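You operate a simulated robot arm through the tools that you are given. There is no shell and no other tool.

The job below is to be done with a simulated robot arm. You get a single attempt, and the scene is never put back.

## Task
Toast the white bread on the small rack to the shade on the recipe card.
Fine: load it while the oven is off and cool; door shut, one run; wait for DONE.

Only the result counts: the job must be done as asked and must still hold three seconds after the hand-in. Knocking over, shifting, dropping, spilling or breaking anything else fails it.

## Robot
A 7-joint arm with a two-finger parallel gripper, fixed in place. Base frame: the origin is on the floor under the middle of its stand, x ahead of it, y to its left, z up; the work surface is at about z = 0.91. Readings come in m, degrees, newtons and seconds.
With the tool pointing down near the work surface it reaches from about 0.34 to 0.78 m from the base axis. Its first joint turns from -166.0 to 166.0 degrees. Payload 3.91 kg.
Tool frame: the origin (TCP) lies between the finger pads and is the grasp point; the fingertips stand 0.03 m ahead of it; z points along the fingers, y is the line along which they close. Largest opening 0.11 m; finger width 0.02, thickness 0.01; the body of the gripper, 0.048 by 0.112 m, starts 0.055 m behind the TCP.
Orientation is told as [roll, pitch, yaw] about the base's x, y, z axes, in that order, counted from this pose: with the fingers straight down and closing along the base's y, the tool's x points along the base's -x, its y along +y and its z along -z.

## Interface
- The arm moves only by the tool apply_moves. Its argument "deltas" is a list of rows, each an object (a shift or turn left out is 0, a gripper value left out holds the last) with "xyz": the shift along the tool's x, y, z in cm, a list of three; "turn": the turn, a rotation vector about the tool's x, y, z in degrees, a list of three. In form: [{"xyz": [tx, ty, tz], "turn": [rx, ry, rz]}, ...]. A call has 1 to 20 rows; each row is the pose to reach, as a shift and turn from the pose commanded when the call began, along the tool's axes at that moment. "grip" is the opening, from 0 (shut) to 1 (fully open), set as the call begins (left out, the last holds). A row lasts 0.2 s, in which the tool goes at most 0.05 m and 8.6 degrees; a call with a longer step from one row to the next is refused whole, and so is a gripper value outside its range. A pose out of reach is approached as far as the arm can. The call stops where the force on the tool passes 40 N (or 10 N more than at its start, if that is more) or the arm is blocked; 0.2 s more then pass. Each finger travels about 0.153 m/s and halts on what it meets, pressing with about 37 N; the grip force reading is that of the motor and also rises with nothing between the fingers. The clock runs only during rows and for 0.2 s after the last one: add rows that repeat a pose to give the fingers time. It gives the time, the measured TCP pose, the force on the tool (base axes), the opening and the grip force at its end, in the units of the frame above (readings bear some noise), with the torque about the TCP (base axes, N m) and any sound that the robot's microphone picked up.
- Cameras (640 x 400 px; columns grow to the right, rows downward): "scene" is fixed at [0.0472, -0.4997, 1.5423]; the picture's right is [0.25, -0.97, 0.00], its down [-0.60, -0.15, -0.78] and it looks along [0.76, 0.19, -0.62] (base axes); focal length 268 px, centre (320, 200). "wrist" rides on the gripper at [0.077, 0.007, -0.114] in the tool frame; the picture's right is [-0.09, 1.00, 0.00], its down [-0.80, -0.07, -0.59] and it looks along [-0.59, -0.05, 0.80] (tool axes); focal length 270 px, centre (320, 200). There is no depth. A picture from a camera that has moved, and an enlarged one, comes with that camera's place and axes in the base frame and with its lens.
- snapshot(camera): a new picture of that camera. It takes no simulated time.
- move_column(by): slides the trunk up (or, below 0, down) by that many m; the arm rides with it, the base frame stays. It gives what a move gives, with no picture.
- inspect(camera, box): a new picture of the part [left, top, right, bottom] of that camera's present view, enlarged. It takes no simulated time.
- sign_off(): hands the job in; it is judged then, once.

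Places have to be worked out from the pictures, the camera data and where the tool is seen. Open the gripper and draw the arm clear of the work before you hand the job in, unless the task says otherwise.

The tools are called after "Request:" as name(argument=value, ...) on one line, values as JSON. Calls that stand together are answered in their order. apply_moves: Moves the arm, as the interface text tells. Its arguments: {"type":"object","properties":{"deltas":{"type":"array","items":{"type":"object","properties":{"xyz":{"type":"array","items":{"type":"number"}},"turn":{"type":"array","items":{"type":"number"}}}}},"grip":{"type":"number"}},"required":["deltas"]} The other tools are called the same way: move_column (by) moves the trunk up or down; snapshot (camera) takes a picture; inspect (camera, box) takes an enlarged picture of a part of a camera's view; sign_off () hands the job in.

At the start:

```text
clock: 0.0
position: [0.3342, -0.241, 1.359]
orientation: [0.0, 0.1, 0.0]
force: [0.3, 0.3, 0.3]
ft_torque: [-0.02, 0.01, -0.02]
gripper_width: 0.1096
grasp_force: 0.0
trunk travel left (down, up): [-0.575, 0.035]
```

scene: 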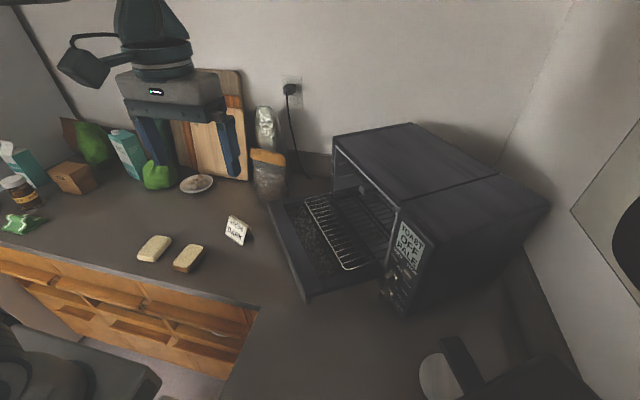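
wrist: 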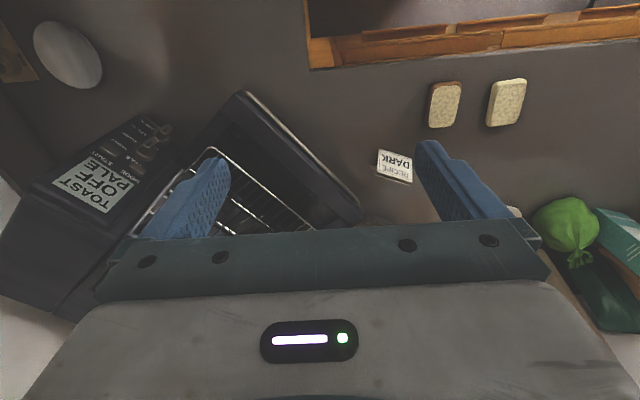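

I see a toaster oven with its door open (down), two bread slices on the counter, a recipe card, and a panel with a display. I'll enlarge these parts first.

Request:
inspect(camera="scene", box=[340, 200, 460, 320])

Request:
inspect(camera="scene", box=[120, 200, 260, 290])

Request:
inspect(camera="wrist", box=[40, 90, 200, 230])

Request:
inspect(camera="wrist", box=[360, 60, 560, 200])

Request:
inspect(camera="scene", box=[250, 110, 550, 320])

```text
3.33 times, centred on (400, 260) of scene
camera zoom: at [0.0472, -0.4997, 1.5423], right [0.25, -0.97, 0.0], down [-0.6, -0.15, -0.78], along [0.76, 0.19, -0.62], focal length 893 px, centre (53, 0)
```

zoom: 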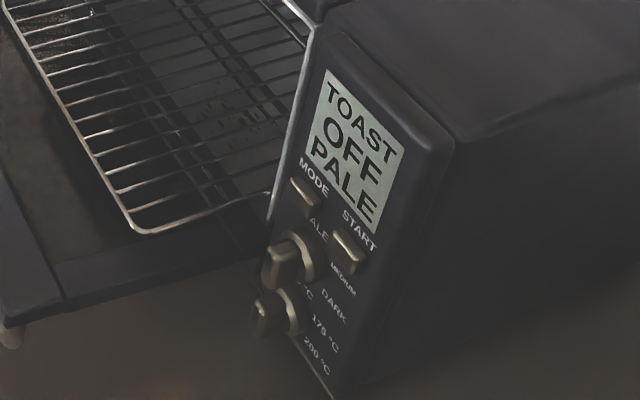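

```text
4.44 times, centred on (190, 245) of scene
camera zoom: at [0.0472, -0.4997, 1.5423], right [0.25, -0.97, 0.0], down [-0.6, -0.15, -0.78], along [0.76, 0.19, -0.62], focal length 1191 px, centre (898, 0)
```

zoom: 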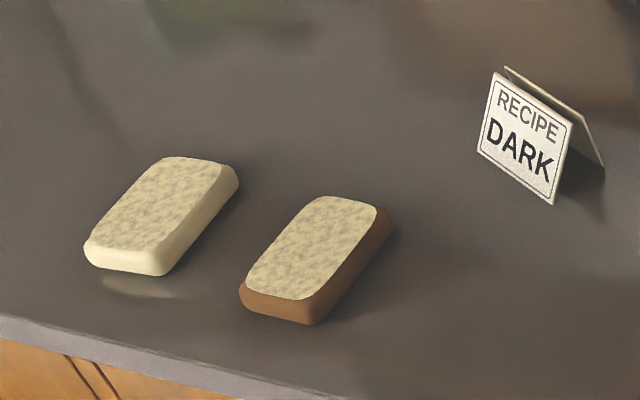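

```text
2.86 times, centred on (120, 160) of wrist
camera zoom: at [0.2578, -0.2359, 1.4735], right [0.09, 1.0, 0.0], down [0.8, -0.07, 0.59], along [0.59, -0.05, -0.8], focal length 772 px, centre (891, 314)
```

zoom: 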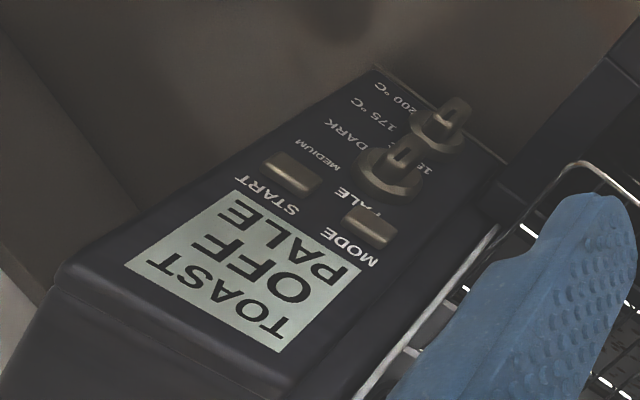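

```text
2.86 times, centred on (460, 130) of wrist
camera zoom: at [0.2578, -0.2359, 1.4735], right [0.09, 1.0, 0.0], down [0.8, -0.07, 0.59], along [0.59, -0.05, -0.8], focal length 772 px, centre (-80, 400)
```

zoom: 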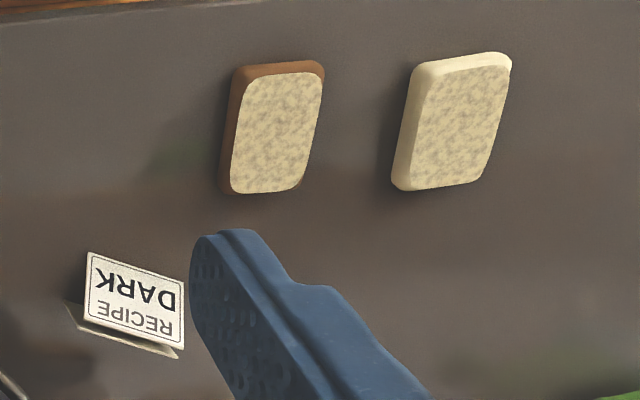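

```text
1.90 times, centred on (400, 215) of scene
camera zoom: at [0.0472, -0.4997, 1.5423], right [0.25, -0.97, 0.0], down [-0.6, -0.15, -0.78], along [0.76, 0.19, -0.62], focal length 510 px, centre (168, 171)
```

zoom: 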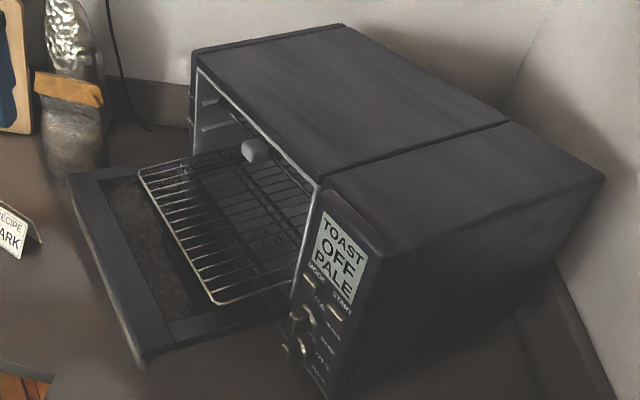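

The recipe asks for DARK and the display reads TOAST / OFF / PALE. The white-crust bread is the left one, at roughly (0.456, 0.12). The oven front faces about (-0.58, 0.81), so I'll yaw the wrist toward the oven to see the panel and rack squarely.

Request:
apply_moves(deltas=[{"xyz": [-0.2, 0.6, 1.5], "turn": [0, 0, 7.8]}, {"xyz": [-0.4, 1.2, 3.0], "turn": [0, 0, 15.6]}, {"xyz": [-0.7, 1.8, 4.6], "turn": [0, 0, 23.4]}, {"xyz": [-0.9, 2.4, 6.2], "turn": [0, 0, 31.2]}, {"xyz": [-1.2, 3.0, 7.8], "turn": [0, 0, 39]}, {"xyz": [-1.4, 3.6, 9.4], "turn": [0, 0, 46.8]}, {"xyz": [-1.6, 4.1, 10.9], "turn": [0, 0, 54.5]}])

Request:
snapshot(camera="wrist")

Request:
snapshot(camera="scene")

```text
clock: 1.6
position: [0.3486, -0.2023, 1.2496]
orientation: [0.0, -0.1, -54.6]
force: [1.3, 0.2, -1.0]
ft_torque: [-0.02, 0.01, 0.0]
gripper_width: 0.1101
grasp_force: 0.1
trunk travel left (down, up): [-0.575, 0.035]
```

```text
taken
camera wrist: at [0.3117, -0.1355, 1.3638], right [0.86, 0.51, 0.0], down [0.41, -0.69, 0.59], along [0.3, -0.51, -0.8], focal length 270 px, centre (320, 200)
```

wrist: 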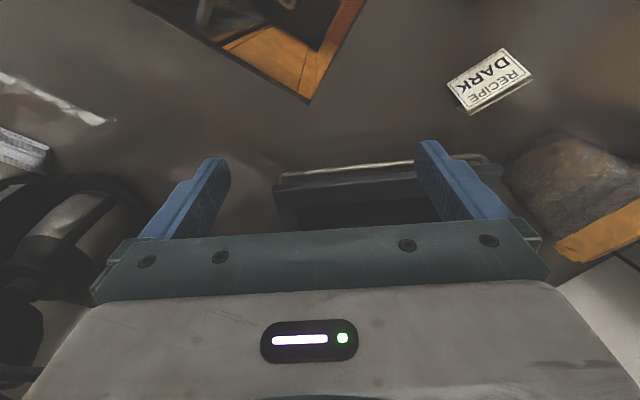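

```text
taken
```

scene: 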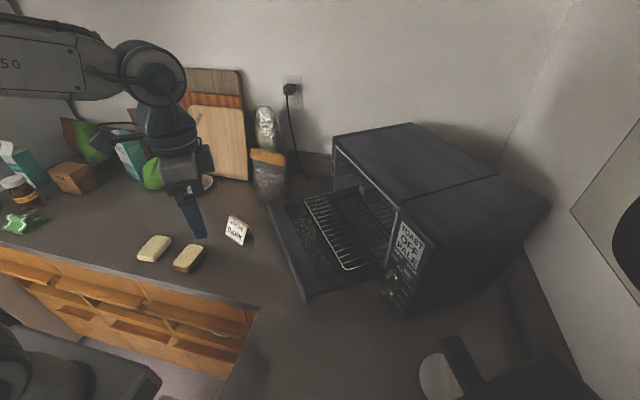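

The wrist camera's top row looks straight along the tool axis, so this pose looks down and back. I'll shift forward over the open door, keeping above the oven top, to look down at the rack and door.

Request:
apply_moves(deltas=[{"xyz": [-4.4, 1.0, -1]}, {"xyz": [-8.8, 2.0, -2]}, {"xyz": [-13.2, 3.0, -3]}, {"xyz": [-17.6, 4.0, -4]}, {"xyz": [-22.1, 5.1, -5]}])

Request:
snapshot(camera="wrist")

Request:
snapshot(camera="scene")

```text
clock: 2.8
position: [0.5191, -0.3534, 1.2983]
orientation: [-0.1, 0.2, -54.5]
force: [1.0, 0.6, 0.0]
ft_torque: [0.03, 0.03, -0.02]
gripper_width: 0.11
grasp_force: 0.0
trunk travel left (down, up): [-0.575, 0.035]
```

```text
taken
camera wrist: at [0.4817, -0.2873, 1.413], right [0.86, 0.51, 0.0], down [0.41, -0.69, 0.59], along [0.3, -0.51, -0.81], focal length 270 px, centre (320, 200)
```

wrist: 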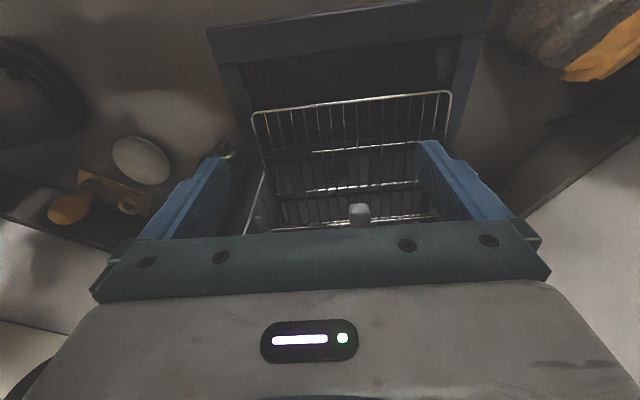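

```text
taken
```

scene: 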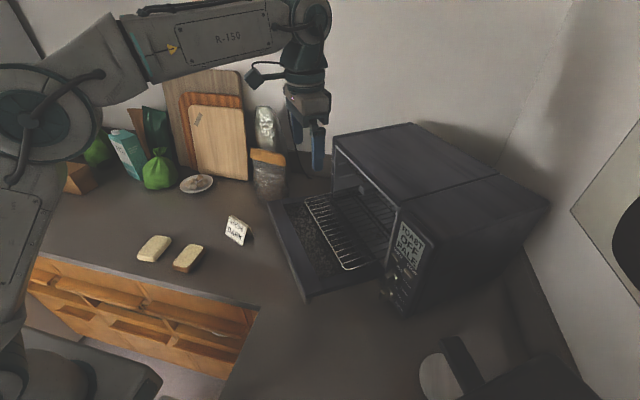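

The door and rack are now seen from above; I'll enlarge them, and the rack area in the scene view too.

Request:
inspect(camera="wrist", box=[190, 0, 510, 200])

Request:
inspect(camera="wrist", box=[210, 120, 450, 270])

Request:
inspect(camera="scene", box=[260, 130, 420, 310])

```text
2.00 times, centred on (350, 100) of wrist
camera zoom: at [0.4817, -0.2873, 1.413], right [0.86, 0.51, 0.0], down [0.41, -0.69, 0.59], along [0.3, -0.51, -0.81], focal length 541 px, centre (260, 400)
```

zoom: 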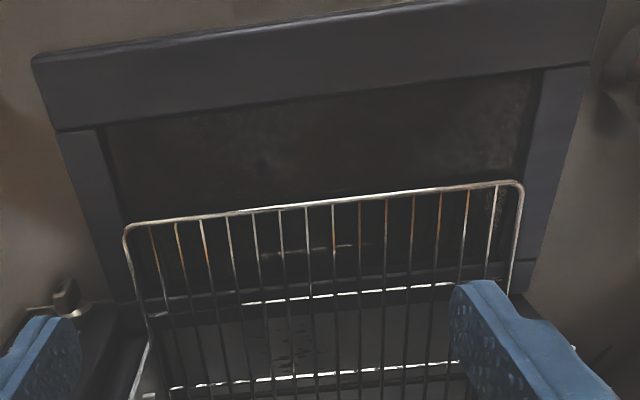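

```text
2.67 times, centred on (330, 195) of wrist
camera zoom: at [0.4817, -0.2873, 1.413], right [0.86, 0.51, 0.0], down [0.41, -0.69, 0.59], along [0.3, -0.51, -0.81], focal length 721 px, centre (293, 213)
```

zoom: 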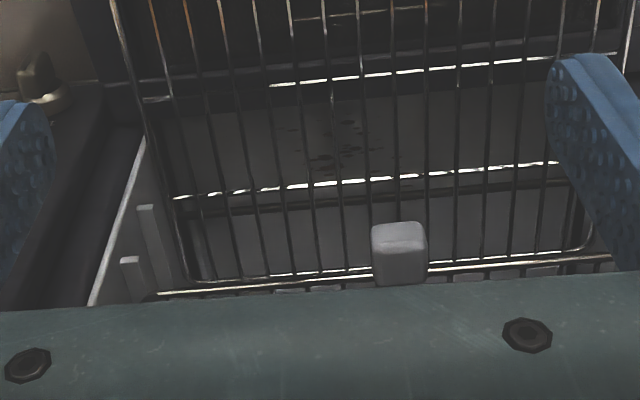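

```text
2.22 times, centred on (340, 220) of scene
camera zoom: at [0.0472, -0.4997, 1.5423], right [0.25, -0.97, 0.0], down [-0.6, -0.15, -0.78], along [0.76, 0.19, -0.62], focal length 595 px, centre (276, 156)
```

zoom: 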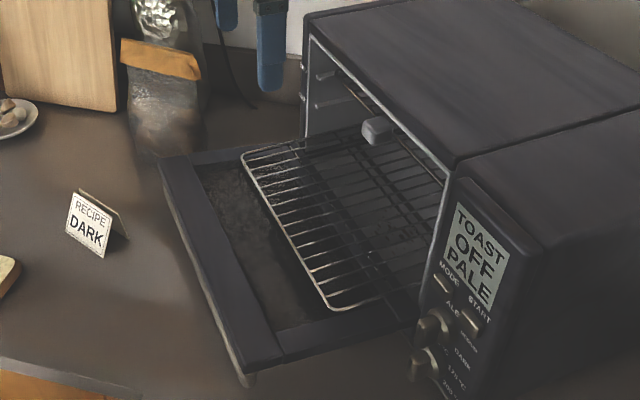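

The rack's front edge sticks out about 9 cm past the oven front, at f≈0.645, z≈0.99, and the door slopes beneath it. Next I'll bring the wrist in front of the control panel, tilted toward it, to read the knobs closely.

Request:
apply_moves(deltas=[{"xyz": [-0.5, -2.8, 2.0], "turn": [0, -7.4, 0]}, {"xyz": [-0.9, -5.5, 4.5], "turn": [0, -14.9, 0]}, {"xyz": [-1.4, -8.3, 7.0], "turn": [0, -22.3, 0]}, {"xyz": [-1.9, -11.1, 9.5], "turn": [0, -29.7, 0]}, {"xyz": [-2.3, -13.9, 12.0], "turn": [0, -37.1, 0]}, {"xyz": [-2.8, -16.6, 14.4], "turn": [0, -44.6, 0]}, {"xyz": [-3.25, -19.4, 16.8], "turn": [0, -52, 0]}])

Request:
snapshot(camera="wrist")

Request:
snapshot(camera="scene")

```text
clock: 4.4
position: [0.378, -0.4924, 1.1323]
orientation: [-0.1, -52.1, -54.7]
force: [-0.1, -0.9, 1.1]
ft_torque: [0.05, -0.03, 0.04]
gripper_width: 0.11
grasp_force: 0.1
trunk travel left (down, up): [-0.575, 0.035]
```

```text
taken
camera wrist: at [0.3045, -0.3775, 1.1414], right [0.84, 0.53, 0.07], down [-0.04, -0.06, 1.0], along [0.54, -0.84, -0.03], focal length 270 px, centre (320, 200)
```

wrist: 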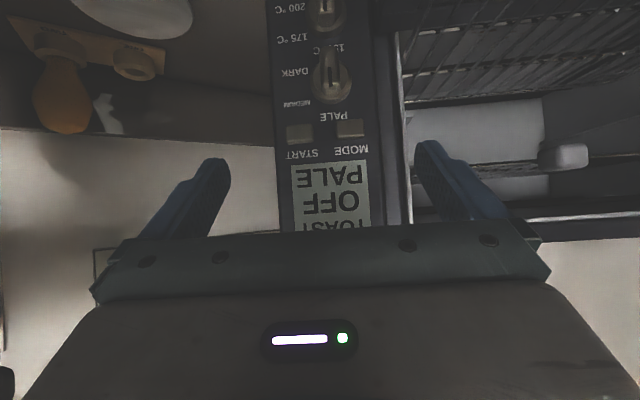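

```text
taken
```

scene: 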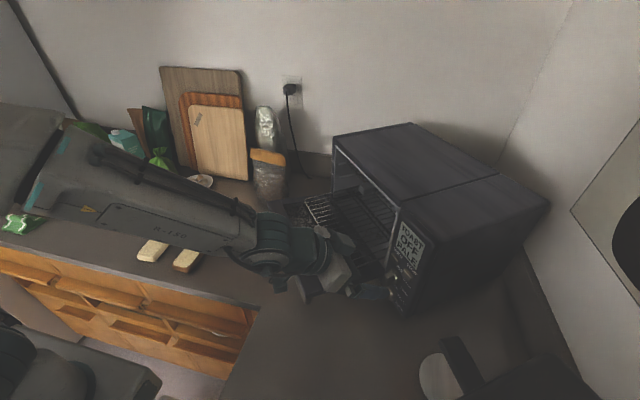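

The panel is visible upside down in the wrist view; I'll enlarge it.

Request:
inspect(camera="wrist", box=[250, 0, 410, 240])

Request:
inspect(camera="wrist", box=[260, 0, 400, 140])

Request:
inspect(camera="wrist", box=[380, 0, 640, 230])

```text
1.67 times, centred on (330, 120) of wrist
camera zoom: at [0.3045, -0.3775, 1.1414], right [0.84, 0.53, 0.07], down [-0.04, -0.06, 1.0], along [0.54, -0.84, -0.03], focal length 450 px, centre (303, 333)
```

zoom: 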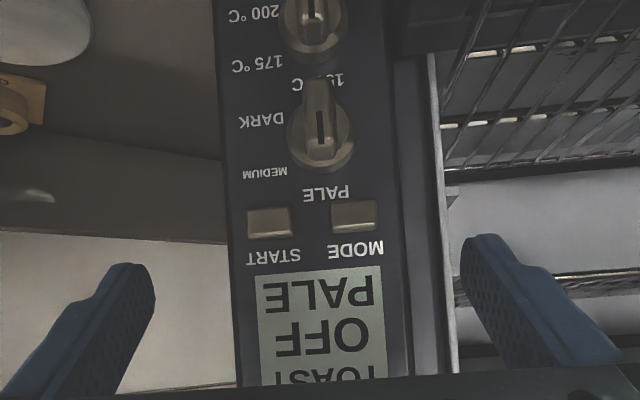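

```text
2.86 times, centred on (330, 70) of wrist
camera zoom: at [0.3045, -0.3775, 1.1414], right [0.84, 0.53, 0.07], down [-0.04, -0.06, 1.0], along [0.54, -0.84, -0.03], focal length 772 px, centre (291, 571)
```

zoom: 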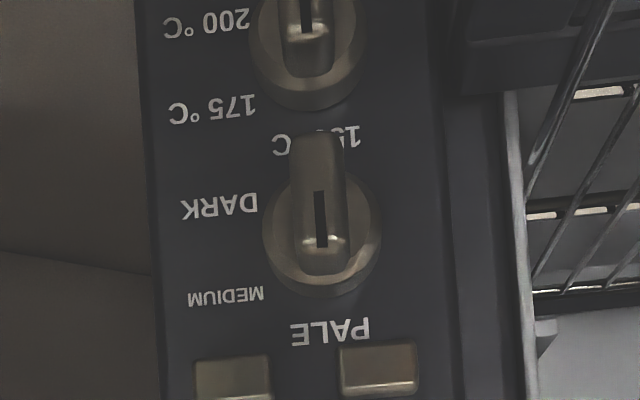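

```text
1.74 times, centred on (510, 115) of wrist
camera zoom: at [0.3045, -0.3775, 1.1414], right [0.84, 0.53, 0.07], down [-0.04, -0.06, 1.0], along [0.54, -0.84, -0.03], focal length 470 px, centre (-10, 348)
```

zoom: 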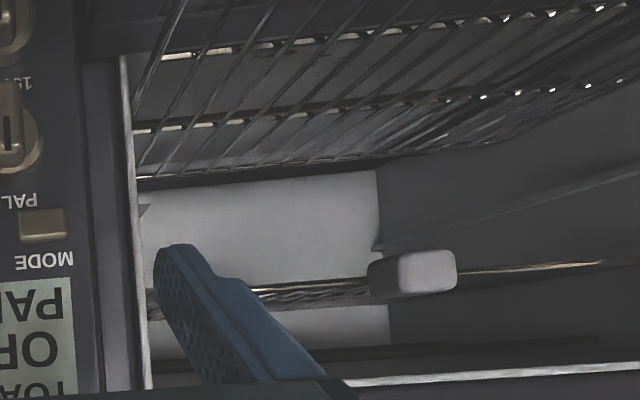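

The shade knob is a vertical bar pointing up at PALE, at about u≈-0.028, z≈1.023, with MEDIUM and DARK clockwise to the right. I want the camera side on top when turning it, so I'll back off and roll the tool in free space to test that.

Request:
apply_moves(deltas=[{"xyz": [1.3, 0, -3.2], "turn": [0, 0, 0]}, {"xyz": [2.6, 0, -6.5], "turn": [0, 0, -4]}, {"xyz": [3.8, 0, -9.7], "turn": [0, 0, -12]}, {"xyz": [3.8, 0, -9.7], "turn": [0, 0, -20]}, {"xyz": [3.8, 0, -9.7], "turn": [0, 0, -28]}, {"xyz": [3.8, 0, -9.7], "turn": [0, 0, -36]}, {"xyz": [3.8, 0, -9.7], "turn": [0, 0, -44]}, {"xyz": [3.8, 0, -9.7], "turn": [0, 0, -52]}, {"xyz": [3.8, 0, -9.7], "turn": [0, 0, -60]}, {"xyz": [3.8, 0, -9.7], "turn": [0, 0, -68]}, {"xyz": [3.8, 0, -9.7], "turn": [0, 0, -76]}, {"xyz": [3.8, 0, -9.7], "turn": [0, 0, -84]}, {"xyz": [3.8, 0, -9.7], "turn": [0, 0, -90]}])

Request:
snapshot(camera="scene")

Request:
snapshot(camera="wrist")

```text
clock: 7.2
position: [0.3216, -0.4089, 1.1608]
orientation: [-52.0, 0.1, 35.6]
force: [-0.7, 0.5, -0.8]
ft_torque: [0.03, -0.01, -0.01]
gripper_width: 0.1103
grasp_force: 0.1
trunk travel left (down, up): [-0.575, 0.035]
```

```text
taken
```

scene: 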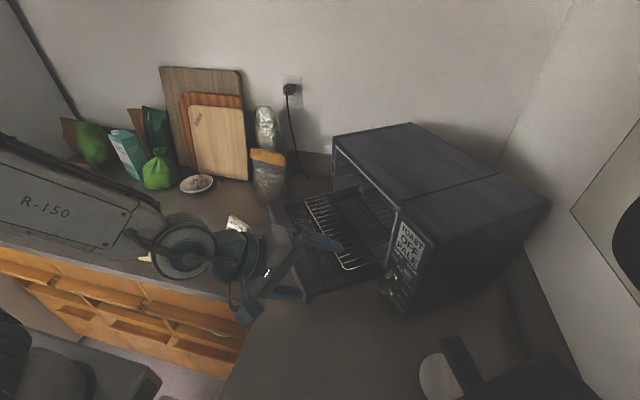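

```text
taken
camera wrist: at [0.2065, -0.3777, 1.2271], right [-0.29, 0.55, -0.79], down [0.4, 0.81, 0.42], along [0.87, -0.2, -0.45], focal length 270 px, centre (320, 200)
```

wrist: 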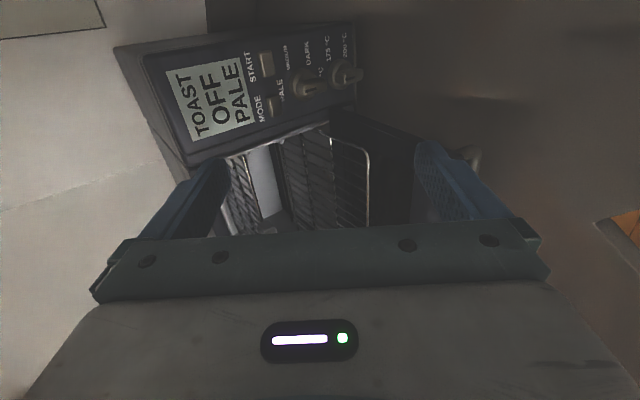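

The roll of -90° was fully reached. I'll continue another -90° so the camera sits on top.

Request:
apply_moves(deltas=[{"turn": [0, 0, -8]}, {"turn": [0, 0, -16]}, {"turn": [0, 0, -24]}, {"turn": [0, 0, -32]}, {"turn": [0, 0, -40]}, {"turn": [0, 0, -48]}, {"turn": [0, 0, -56]}, {"turn": [0, 0, -64]}, {"turn": [0, 0, -72]}, {"turn": [0, 0, -80]}, {"turn": [0, 0, -88]}, {"turn": [0, 0, -90]}])

Request:
snapshot(camera="scene")

Request:
snapshot(camera="wrist")

```text
clock: 9.8
position: [0.3208, -0.4089, 1.1621]
orientation: [0.2, 52.0, 125.8]
force: [0.1, 0.2, 0.0]
ft_torque: [-0.01, 0.02, -0.04]
gripper_width: 0.11
grasp_force: 0.1
trunk travel left (down, up): [-0.575, 0.035]
```

```text
taken
```

scene: 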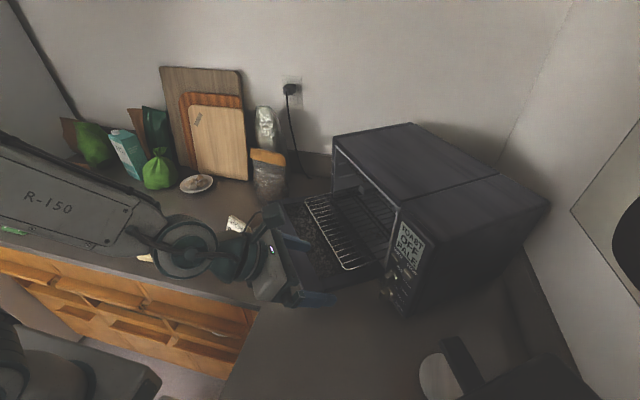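

```text
taken
camera wrist: at [0.2938, -0.3787, 1.2929], right [-0.84, -0.54, -0.07], down [-0.5, 0.82, -0.27], along [0.2, -0.19, -0.96], focal length 270 px, centre (320, 200)
```

wrist: 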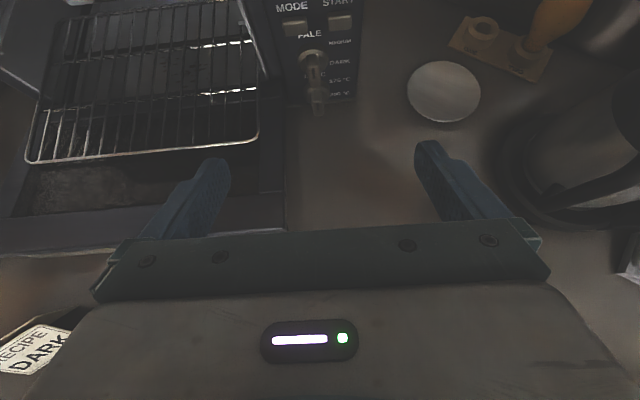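

The -180° roll works, but the open door crowds the panel. I'll do the panel work after the bread is loaded and the door shut. So first I go to the bread, raising the tool and pointing it straight down.

Request:
apply_moves(deltas=[{"xyz": [1.1, 0, -0.9], "turn": [0, -7.4, 0]}, {"xyz": [2.3, 0, -1.8], "turn": [0, -14.8, 0]}, {"xyz": [3.4, 0, -2.7], "turn": [0, -22.2, 0]}, {"xyz": [4.5, 0, -3.5], "turn": [0, -29.6, 0]}, {"xyz": [5.6, 0, -4.4], "turn": [0, -37.0, 0]}, {"xyz": [6.8, 0, -5.3], "turn": [0, -44.5, 0]}, {"xyz": [7.9, 0, -6.2], "turn": [0, -52, 0]}])

```text
clock: 11.4
position: [0.3218, -0.4076, 1.2624]
orientation: [0.0, -0.1, 125.5]
force: [-1.3, -0.4, -0.5]
ft_torque: [0.01, 0.01, -0.04]
gripper_width: 0.1099
grasp_force: 0.0
out of reach, approached as far as the arm can: row 1, 2
trunk travel left (down, up): [-0.575, 0.035]
```

The tool is vertical at z=1.262, yaw 125.5. Now I'll swing over to the bread while rotating the yaw back to about 5°.

Request:
apply_moves(deltas=[{"xyz": [-2.5, -2.6, 0], "turn": [0, 0, 8.0]}, {"xyz": [-4.9, -5.2, 0], "turn": [0, 0, 16.1]}, {"xyz": [-7.4, -7.7, 0], "turn": [0, 0, 24.1]}, {"xyz": [-9.9, -10.3, 0], "turn": [0, 0, 32.1]}, {"xyz": [-12.3, -12.9, 0], "turn": [0, 0, 40.2]}, {"xyz": [-14.8, -15.5, 0], "turn": [0, 0, 48.2]}, {"xyz": [-17.3, -18.1, 0], "turn": [0, 0, 56.2]}, {"xyz": [-19.7, -20.6, 0], "turn": [0, 0, 64.3]}, {"xyz": [-22.2, -23.2, 0], "turn": [0, 0, 72.3]}, {"xyz": [-24.7, -25.8, 0], "turn": [0, 0, 80.3]}, {"xyz": [-27.1, -28.4, 0], "turn": [0, 0, 88.4]}, {"xyz": [-29.6, -31.0, 0], "turn": [0, 0, 96.4]}, {"xyz": [-32.1, -33.5, 0], "turn": [0, 0, 104.4]}, {"xyz": [-34.5, -36.1, 0], "turn": [0, 0, 112.5]}, {"xyz": [-37.0, -38.7, 0], "turn": [0, 0, 120.5]}])

Request:
snapshot(camera="wrist")

Request:
snapshot(camera="scene")

```text
clock: 14.6
position: [0.4233, 0.1186, 1.2613]
orientation: [-0.1, 0.0, 5.0]
force: [-0.5, -0.7, -0.3]
ft_torque: [-0.02, 0.0, 0.0]
gripper_width: 0.11
grasp_force: 0.0
trunk travel left (down, up): [-0.575, 0.035]
```

```text
taken
camera wrist: at [0.3479, 0.1185, 1.3756], right [0.0, 1.0, 0.0], down [0.8, 0.0, 0.59], along [0.59, 0.0, -0.8], focal length 270 px, centre (320, 200)
```

wrist: 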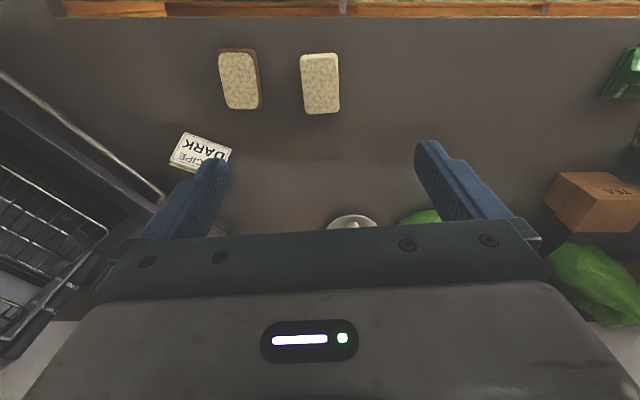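

```text
taken
```

scene: 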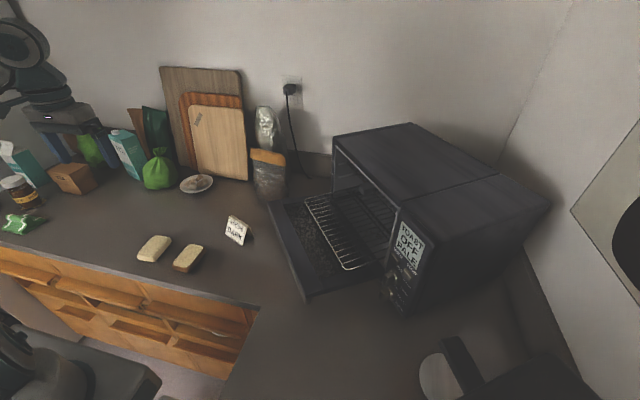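

The white bread is seen directly ahead at about (320, 84) in the wrist view; I'll enlarge it to measure pose and size.

Request:
inspect(camera="wrist", box=[200, 20, 380, 140])

```text
3.33 times, centred on (290, 80) of wrist
camera zoom: at [0.3479, 0.1185, 1.3756], right [0.0, 1.0, 0.0], down [0.8, 0.0, 0.59], along [0.59, 0.0, -0.8], focal length 901 px, centre (420, 600)
```

zoom: 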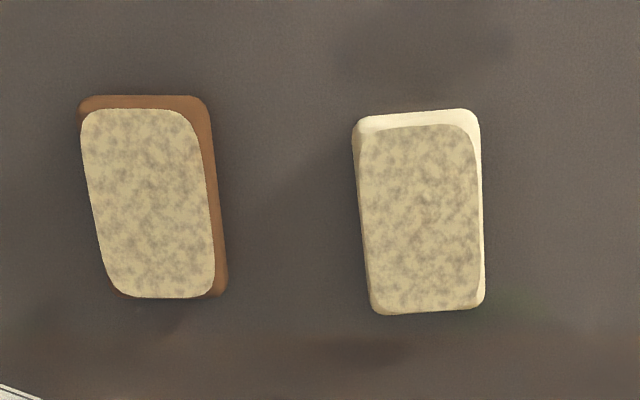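

The bread measures about 8 × 5.3 cm, centred near (0.455, 0.120) with its long axis at yaw ≈5°. I'll descend above it with a 20° forward tilt, the same tilt I plan to use at the rack, stopping at z≈1.0.

Request:
apply_moves(deltas=[{"xyz": [-0.4, 0, 4.3], "turn": [0, -3.3, 0]}, {"xyz": [-0.8, 0, 8.7], "turn": [0, -6.7, 0]}, {"xyz": [-1.2, 0, 13.0], "turn": [0, -10, 0]}, {"xyz": [-1.6, 0, 17.4], "turn": [0, -13.3, 0]}, {"xyz": [-2.0, -0.1, 21.7], "turn": [0, -16.7, 0]}, {"xyz": [-2.37, -0.1, 26.1], "turn": [0, -20, 0]}, {"xyz": [-2.37, -0.1, 26.1], "turn": [0, -20, 0]}])

Request:
snapshot(camera="wrist")

Request:
snapshot(camera="scene")

```text
clock: 16.2
position: [0.4451, 0.1183, 1.0012]
orientation: [-0.2, -19.9, 5.0]
force: [0.1, 0.0, -0.3]
ft_torque: [0.02, 0.02, -0.01]
gripper_width: 0.11
grasp_force: 0.0
trunk travel left (down, up): [-0.575, 0.035]
```

```text
taken
camera wrist: at [0.3359, 0.1149, 1.0819], right [0.0, 1.0, 0.03], down [0.55, -0.02, 0.83], along [0.83, 0.02, -0.55], focal length 270 px, centre (320, 200)
```

wrist: 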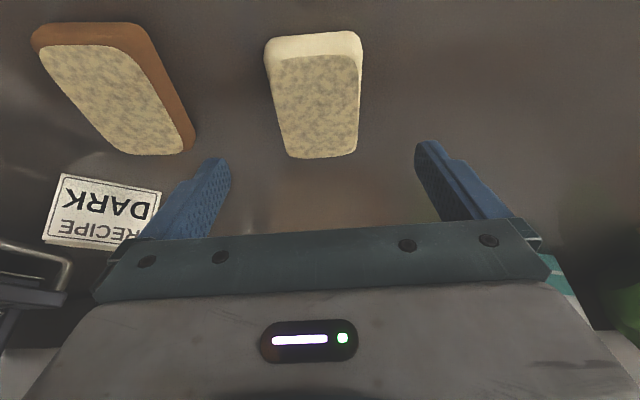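

```text
taken
```

scene: 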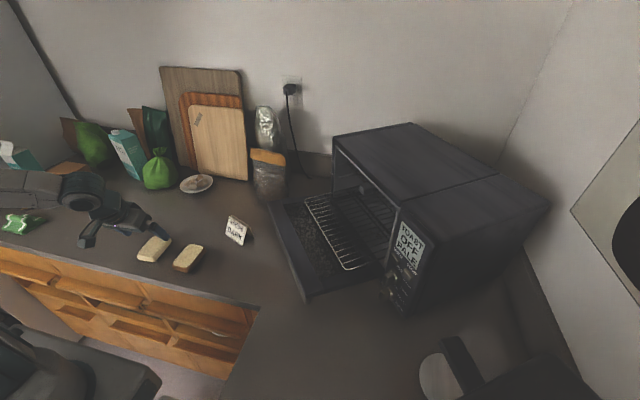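

The bread centre refines to (0.456, 0.119). I'll lower to TCP z≈0.947, where the fingertips are just above the counter, straddling the bread.

Request:
apply_moves(deltas=[{"xyz": [0.5, 0.02, 1.8]}, {"xyz": [1.0, 0.05, 3.5]}, {"xyz": [1.25, 0.07, 4.5]}, {"xyz": [1.48, 0.07, 5.23]}, {"xyz": [1.48, 0.07, 5.23]}])

Request:
snapshot(camera="wrist")

Request:
inspect(camera="scene", box=[60, 180, 220, 290])

```text
clock: 17.4
position: [0.4503, 0.1202, 0.9464]
orientation: [-0.1, -20.0, 5.1]
force: [-0.1, -0.2, 1.1]
ft_torque: [0.02, -0.01, -0.01]
gripper_width: 0.1099
grasp_force: 0.0
trunk travel left (down, up): [-0.575, 0.035]
```

```text
taken
camera wrist: at [0.3397, 0.1158, 1.0276], right [-0.01, 1.0, 0.03], down [0.55, -0.02, 0.83], along [0.83, 0.02, -0.55], focal length 270 px, centre (320, 200)
```

wrist: 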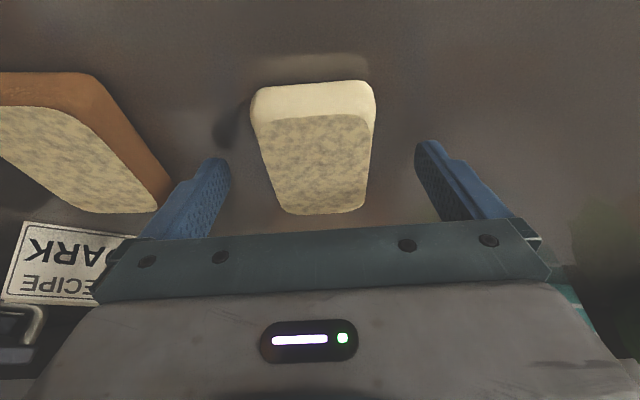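

```text
3.64 times, centred on (140, 235) of scene
camera zoom: at [0.0472, -0.4997, 1.5423], right [0.25, -0.97, 0.0], down [-0.6, -0.15, -0.78], along [0.76, 0.19, -0.62], focal length 974 px, centre (974, 73)
```

zoom: 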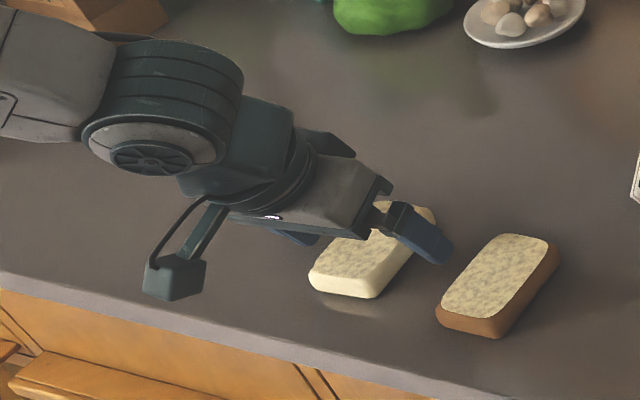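

The fingers straddle the bread with clearance on both sides and no contact force. Closing the gripper now.

Request:
apply_moves(deltas=[{"xyz": [0, 0, 0]}, {"xyz": [0, 0, 0]}, {"xyz": [0, 0, 0]}, {"xyz": [0, 0, 0]}], grip=0.3)

Request:
snapshot(camera="wrist")

```text
clock: 18.4
position: [0.4496, 0.1192, 0.9465]
orientation: [-0.1, -20.0, 5.1]
force: [-0.4, 0.0, -0.4]
ft_torque: [0.01, 0.0, -0.04]
gripper_width: 0.0569
grasp_force: 37.3
trunk travel left (down, up): [-0.575, 0.035]
```

```text
taken
camera wrist: at [0.3397, 0.1158, 1.0277], right [-0.01, 1.0, 0.03], down [0.55, -0.02, 0.83], along [0.83, 0.02, -0.55], focal length 270 px, centre (320, 200)
```

wrist: 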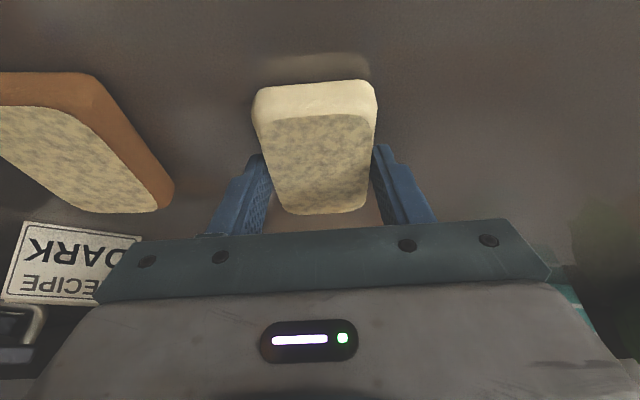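

The bread is gripped (0.057 m wide, 37 N). Lifting straight up by 17 cm.

Request:
apply_moves(deltas=[{"xyz": [-0.34, 0, -0.94]}, {"xyz": [-1.03, 0, -2.8]}, {"xyz": [-2.4, 0, -6.6]}, {"xyz": [-4.1, 0, -11.3]}, {"xyz": [-5.8, 0, -16.0]}, {"xyz": [-5.8, 0, -16.0]}])

Request:
snapshot(camera="wrist")

Request:
snapshot(camera="scene")

```text
clock: 19.8
position: [0.452, 0.1162, 1.1191]
orientation: [-0.1, -20.0, 5.1]
force: [-0.3, 1.0, -0.5]
ft_torque: [0.0, -0.01, -0.02]
gripper_width: 0.0569
grasp_force: 36.8
trunk travel left (down, up): [-0.575, 0.035]
```

```text
taken
camera wrist: at [0.3422, 0.1133, 1.2009], right [-0.01, 1.0, 0.03], down [0.55, -0.02, 0.83], along [0.83, 0.02, -0.55], focal length 270 px, centre (320, 200)
```

wrist: 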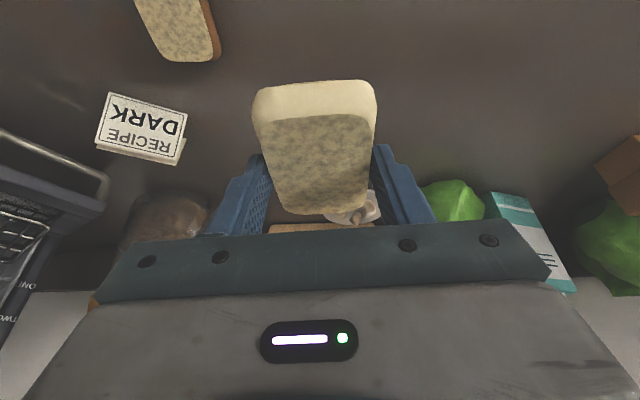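

```text
taken
```

scene: 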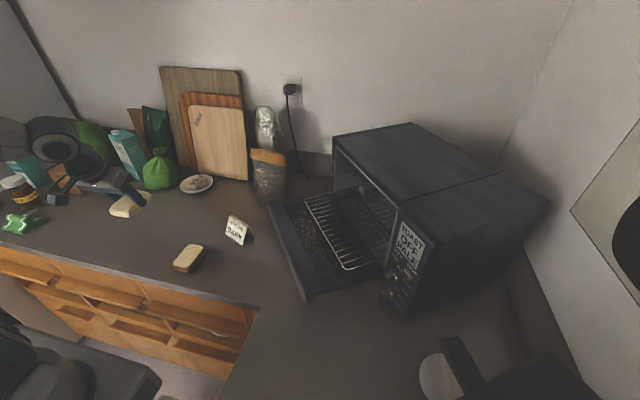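

Bread lifted cleanly. I notice labels ("ONE", "TWO") and the door handle at the left of the wrist view; I'll enlarge that area.

Request:
inspect(camera="wrist", box=[0, 110, 140, 350])

Request:
inspect(camera="wrist", box=[230, 60, 400, 240])

```text
1.67 times, centred on (70, 230) of wrist
camera zoom: at [0.3422, 0.1133, 1.2009], right [-0.01, 1.0, 0.03], down [0.55, -0.02, 0.83], along [0.83, 0.02, -0.55], focal length 450 px, centre (737, 150)
```

zoom: 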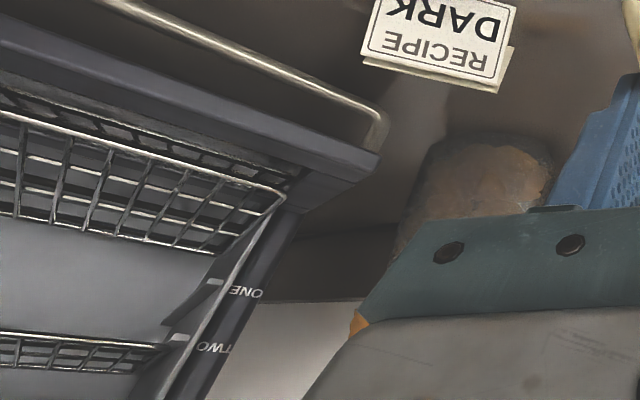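

```text
2.22 times, centred on (315, 150) of wrist
camera zoom: at [0.3422, 0.1133, 1.2009], right [-0.01, 1.0, 0.03], down [0.55, -0.02, 0.83], along [0.83, 0.02, -0.55], focal length 601 px, centre (331, 311)
```

zoom: 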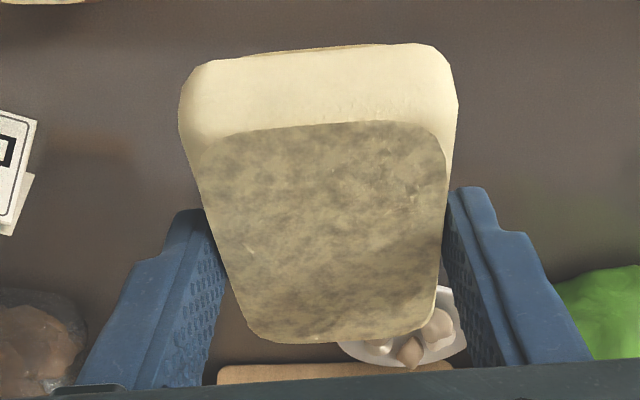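

The bread hangs level in the grip with the tool. Now I'll carry it over in front of the oven, rotating by -59.6° about vertical so its long axis points into the oven, and stop above the door at f≈0.62.

Request:
apply_moves(deltas=[{"xyz": [-0.34, -4.16, 0.12], "turn": [1.7, 0, 4.67]}, {"xyz": [-0.67, -8.32, 0.23], "turn": [3.4, 0, 9.33]}, {"xyz": [-1.01, -12.47, 0.35], "turn": [5.1, 0, 14.0]}, {"xyz": [-1.34, -16.63, 0.47], "turn": [6.8, 0, 18.67]}, {"xyz": [-1.68, -20.79, 0.58], "turn": [8.5, 0, 23.33]}, {"xyz": [-2.02, -24.95, 0.7], "turn": [10.2, 0, 28.0]}, {"xyz": [-2.35, -29.1, 0.82], "turn": [11.9, 0, 32.67]}, {"xyz": [-2.69, -33.26, 0.93], "turn": [13.6, 0, 37.33]}, {"xyz": [-3.02, -37.42, 1.05], "turn": [15.3, 0, 42.0]}, {"xyz": [-3.36, -41.58, 1.17], "turn": [17.0, 0, 46.67]}, {"xyz": [-3.69, -45.73, 1.28], "turn": [18.7, 0, 51.33]}, {"xyz": [-4.03, -49.89, 1.4], "turn": [20.4, 0, 56.0]}, {"xyz": [-4.03, -49.89, 1.4], "turn": [20.4, 0, 56.0]}])

Request:
snapshot(camera="wrist")

Request:
snapshot(camera="scene")

```text
clock: 22.6
position: [0.5368, -0.3751, 1.1181]
orientation: [-0.1, -20.1, -54.5]
force: [0.4, 0.4, -0.4]
ft_torque: [-0.04, 0.02, -0.01]
gripper_width: 0.0568
grasp_force: 37.4
trunk travel left (down, up): [-0.575, 0.035]
```

```text
taken
camera wrist: at [0.4798, -0.2813, 1.1999], right [0.86, 0.51, 0.03], down [0.26, -0.49, 0.83], along [0.44, -0.71, -0.55], focal length 270 px, centre (320, 200)
```

wrist: 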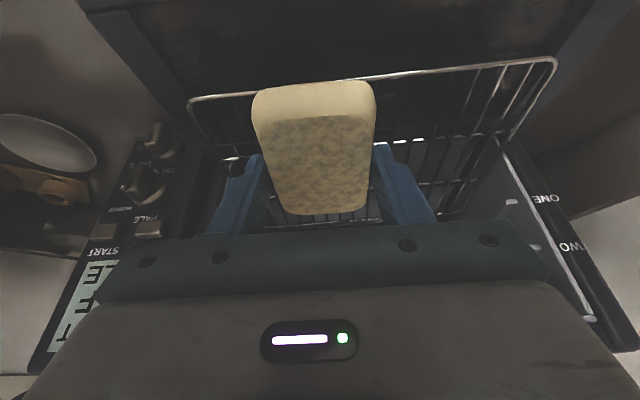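

```text
taken
```

scene: 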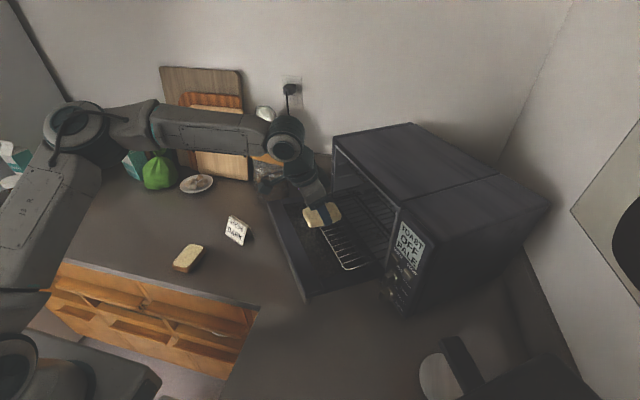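

Re-triangulated rack top is z≈1.0 with its front edge at f≈0.645, and the bread is aligned with the oven axis. I'll move forward and down to hover the bread about 1 cm above the rack.

Request:
apply_moves(deltas=[{"xyz": [-1.1, 0, 1.85]}, {"xyz": [-2.2, 0, 3.7]}, {"xyz": [-3.3, 0, 5.5]}, {"xyz": [-4.4, 0, 7.4]}, {"xyz": [-5.48, 0, 9.23]}, {"xyz": [-5.48, 0, 9.23]}])

Request:
snapshot(camera="wrist")

Request:
inspect(camera="scene", box=[260, 130, 420, 310])

```text
clock: 24.0
position: [0.5836, -0.4418, 1.0493]
orientation: [0.0, -20.0, -54.5]
force: [0.2, 0.1, -0.9]
ft_torque: [-0.02, 0.01, 0.04]
gripper_width: 0.0568
grasp_force: 37.3
trunk travel left (down, up): [-0.575, 0.035]
```

```text
taken
camera wrist: at [0.5265, -0.3474, 1.1312], right [0.86, 0.51, 0.03], down [0.26, -0.49, 0.83], along [0.44, -0.71, -0.55], focal length 270 px, centre (320, 200)
```

wrist: 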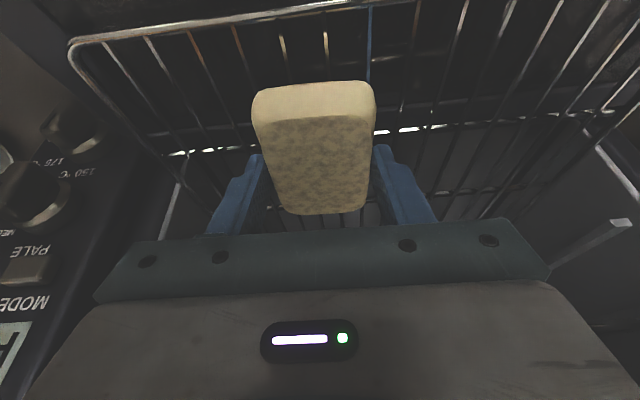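

```text
2.22 times, centred on (340, 220) of scene
camera zoom: at [0.0472, -0.4997, 1.5423], right [0.25, -0.97, 0.0], down [-0.6, -0.15, -0.78], along [0.76, 0.19, -0.62], focal length 595 px, centre (276, 156)
```

zoom: 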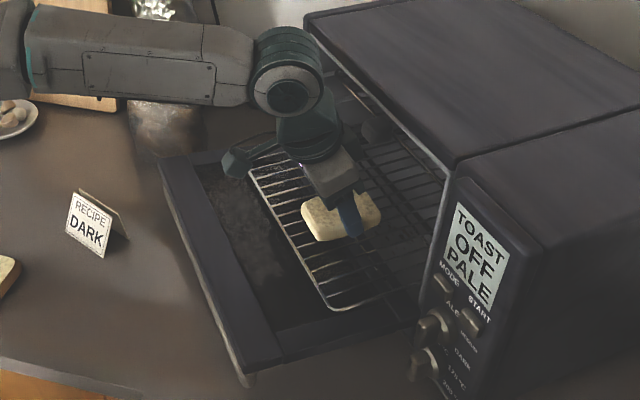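

The bread hovers over the rack about 2 cm behind the front wire. I'll lower slowly about 9 mm and watch the force.

Request:
apply_moves(deltas=[{"xyz": [0.1, 0, 0.28]}, {"xyz": [0.2, 0, 0.56]}, {"xyz": [0.31, 0, 0.85]}, {"xyz": [0.31, 0, 0.85]}])

Request:
inspect(camera="wrist", box=[200, 60, 440, 240])

```text
clock: 25.0
position: [0.5842, -0.4417, 1.0402]
orientation: [0.0, -19.9, -54.6]
force: [-0.6, 0.6, 0.1]
ft_torque: [0.02, -0.03, -0.01]
gripper_width: 0.0568
grasp_force: 37.0
trunk travel left (down, up): [-0.575, 0.035]
```

```text
2.22 times, centred on (320, 150) of wrist
camera zoom: at [0.5261, -0.3478, 1.122], right [0.86, 0.51, 0.03], down [0.26, -0.49, 0.83], along [0.44, -0.71, -0.55], focal length 601 px, centre (320, 311)
```

zoom: 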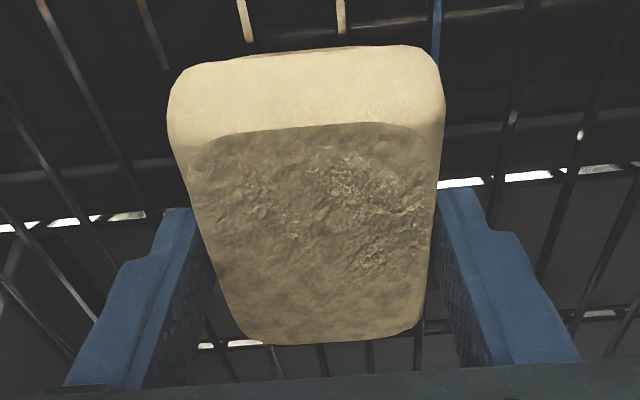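

No contact yet at TCP z=1.040. I'll lower 2 mm more at a time and watch the force.

Request:
apply_moves(deltas=[{"xyz": [0.034, 0, 0.094]}, {"xyz": [0.068, 0, 0.188]}, {"xyz": [0.068, 0, 0.188]}])

```text
clock: 25.8
position: [0.5829, -0.4428, 1.0398]
orientation: [0.0, -20.0, -54.6]
force: [-0.2, 0.2, -0.1]
ft_torque: [-0.01, 0.0, 0.03]
gripper_width: 0.0567
grasp_force: 37.1
trunk travel left (down, up): [-0.575, 0.035]
```

Still free. Another 2 mm down.

Request:
apply_moves(deltas=[{"xyz": [0.034, 0, 0.094]}, {"xyz": [0.068, 0, 0.188]}, {"xyz": [0.068, 0, 0.188]}])

```text
clock: 26.6
position: [0.5828, -0.4437, 1.0381]
orientation: [0.0, -20.2, -54.7]
force: [0.9, -0.7, 8.1]
ft_torque: [0.26, 0.13, -0.02]
gripper_width: 0.0569
grasp_force: 36.4
trunk travel left (down, up): [-0.575, 0.035]
```

Contact: 8 N upward, so the bread is on the rack. I'll relieve half a millimetre and then open the gripper.

Request:
apply_moves(deltas=[{"xyz": [-0.017, 0, -0.047]}])

Request:
apply_moves(deltas=[{"xyz": [0, 0, 0]}, {"xyz": [0, 0, 0]}, {"xyz": [0, 0, 0]}, {"xyz": [0, 0, 0]}], grip=0.85)

Request:
snapshot(camera="wrist")

Request:
inspect(camera="scene", box=[260, 130, 420, 310])

```text
clock: 27.0
position: [0.5828, -0.4418, 1.0379]
orientation: [0.0, -20.1, -54.7]
force: [2.0, -0.6, 8.1]
ft_torque: [0.04, 0.01, -0.01]
gripper_width: 0.0567
grasp_force: 37.5
trunk travel left (down, up): [-0.575, 0.035]
```

```text
clock: 28.0
position: [0.5832, -0.4424, 1.037]
orientation: [0.1, -19.9, -54.7]
force: [0.1, 0.0, -0.9]
ft_torque: [0.02, 0.02, -0.01]
gripper_width: 0.0936
grasp_force: 0.1
trunk travel left (down, up): [-0.575, 0.035]
```

```text
taken
camera wrist: at [0.5261, -0.3484, 1.1187], right [0.86, 0.51, 0.03], down [0.26, -0.49, 0.83], along [0.44, -0.71, -0.55], focal length 270 px, centre (320, 200)
```

wrist: 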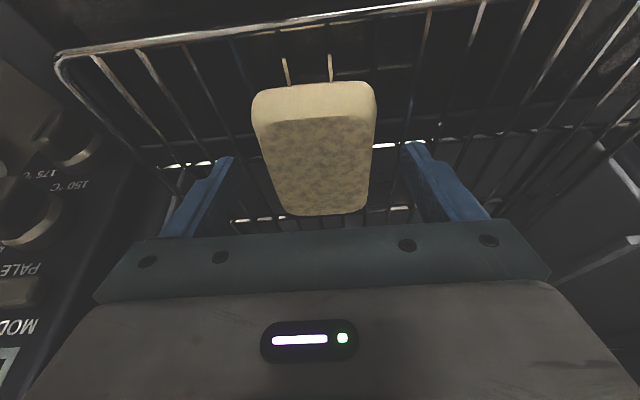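

```text
2.22 times, centred on (340, 220) of scene
camera zoom: at [0.0472, -0.4997, 1.5423], right [0.25, -0.97, 0.0], down [-0.6, -0.15, -0.78], along [0.76, 0.19, -0.62], focal length 595 px, centre (276, 156)
```

zoom: 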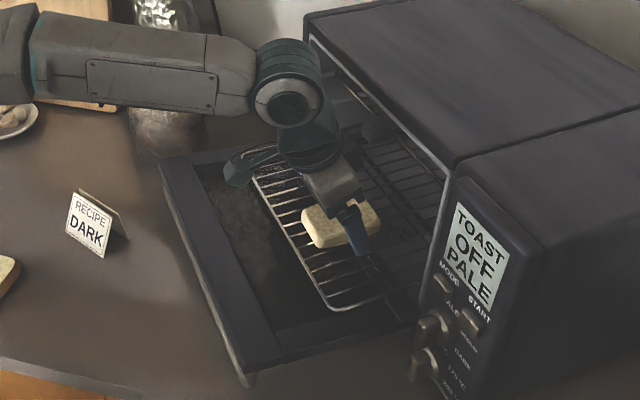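

The bread rests on the rack and the fingers are free. I'll retreat along the tool axis and then further back.

Request:
apply_moves(deltas=[{"xyz": [0, 0, -1]}, {"xyz": [0, 0, -3]}, {"xyz": [0, 0, -6]}, {"xyz": [0, 0, -10]}, {"xyz": [3, 0, -13]}, {"xyz": [6, 0, -16]}, {"xyz": [9, 0, -19]}, {"xyz": [9, 0, -19]}])

Request:
snapshot(camera="wrist")

Request:
snapshot(camera="scene")

```text
clock: 29.8
position: [0.4983, -0.3222, 1.1864]
orientation: [-0.1, -20.0, -54.6]
force: [-0.1, 0.6, 0.4]
ft_torque: [0.0, 0.02, 0.0]
gripper_width: 0.0936
grasp_force: 0.0
trunk travel left (down, up): [-0.575, 0.035]
```

```text
taken
camera wrist: at [0.4402, -0.2277, 1.2672], right [0.86, 0.51, 0.03], down [0.26, -0.49, 0.83], along [0.44, -0.71, -0.55], focal length 270 px, centre (320, 200)
```

wrist: 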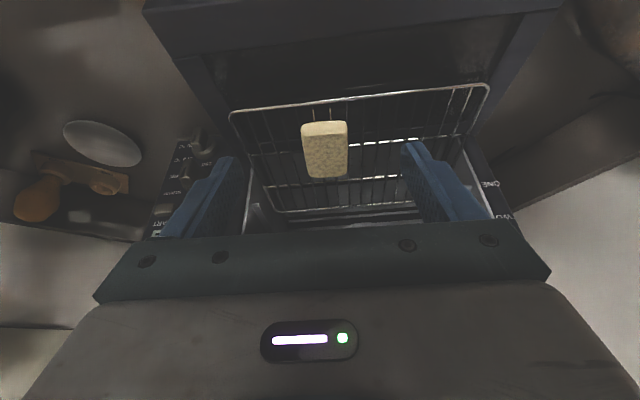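

```text
taken
```

scene: 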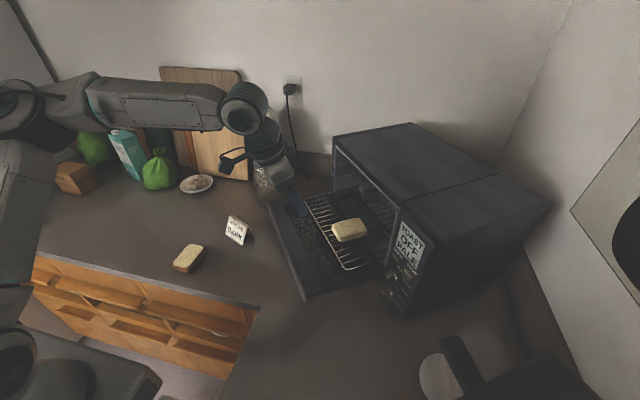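

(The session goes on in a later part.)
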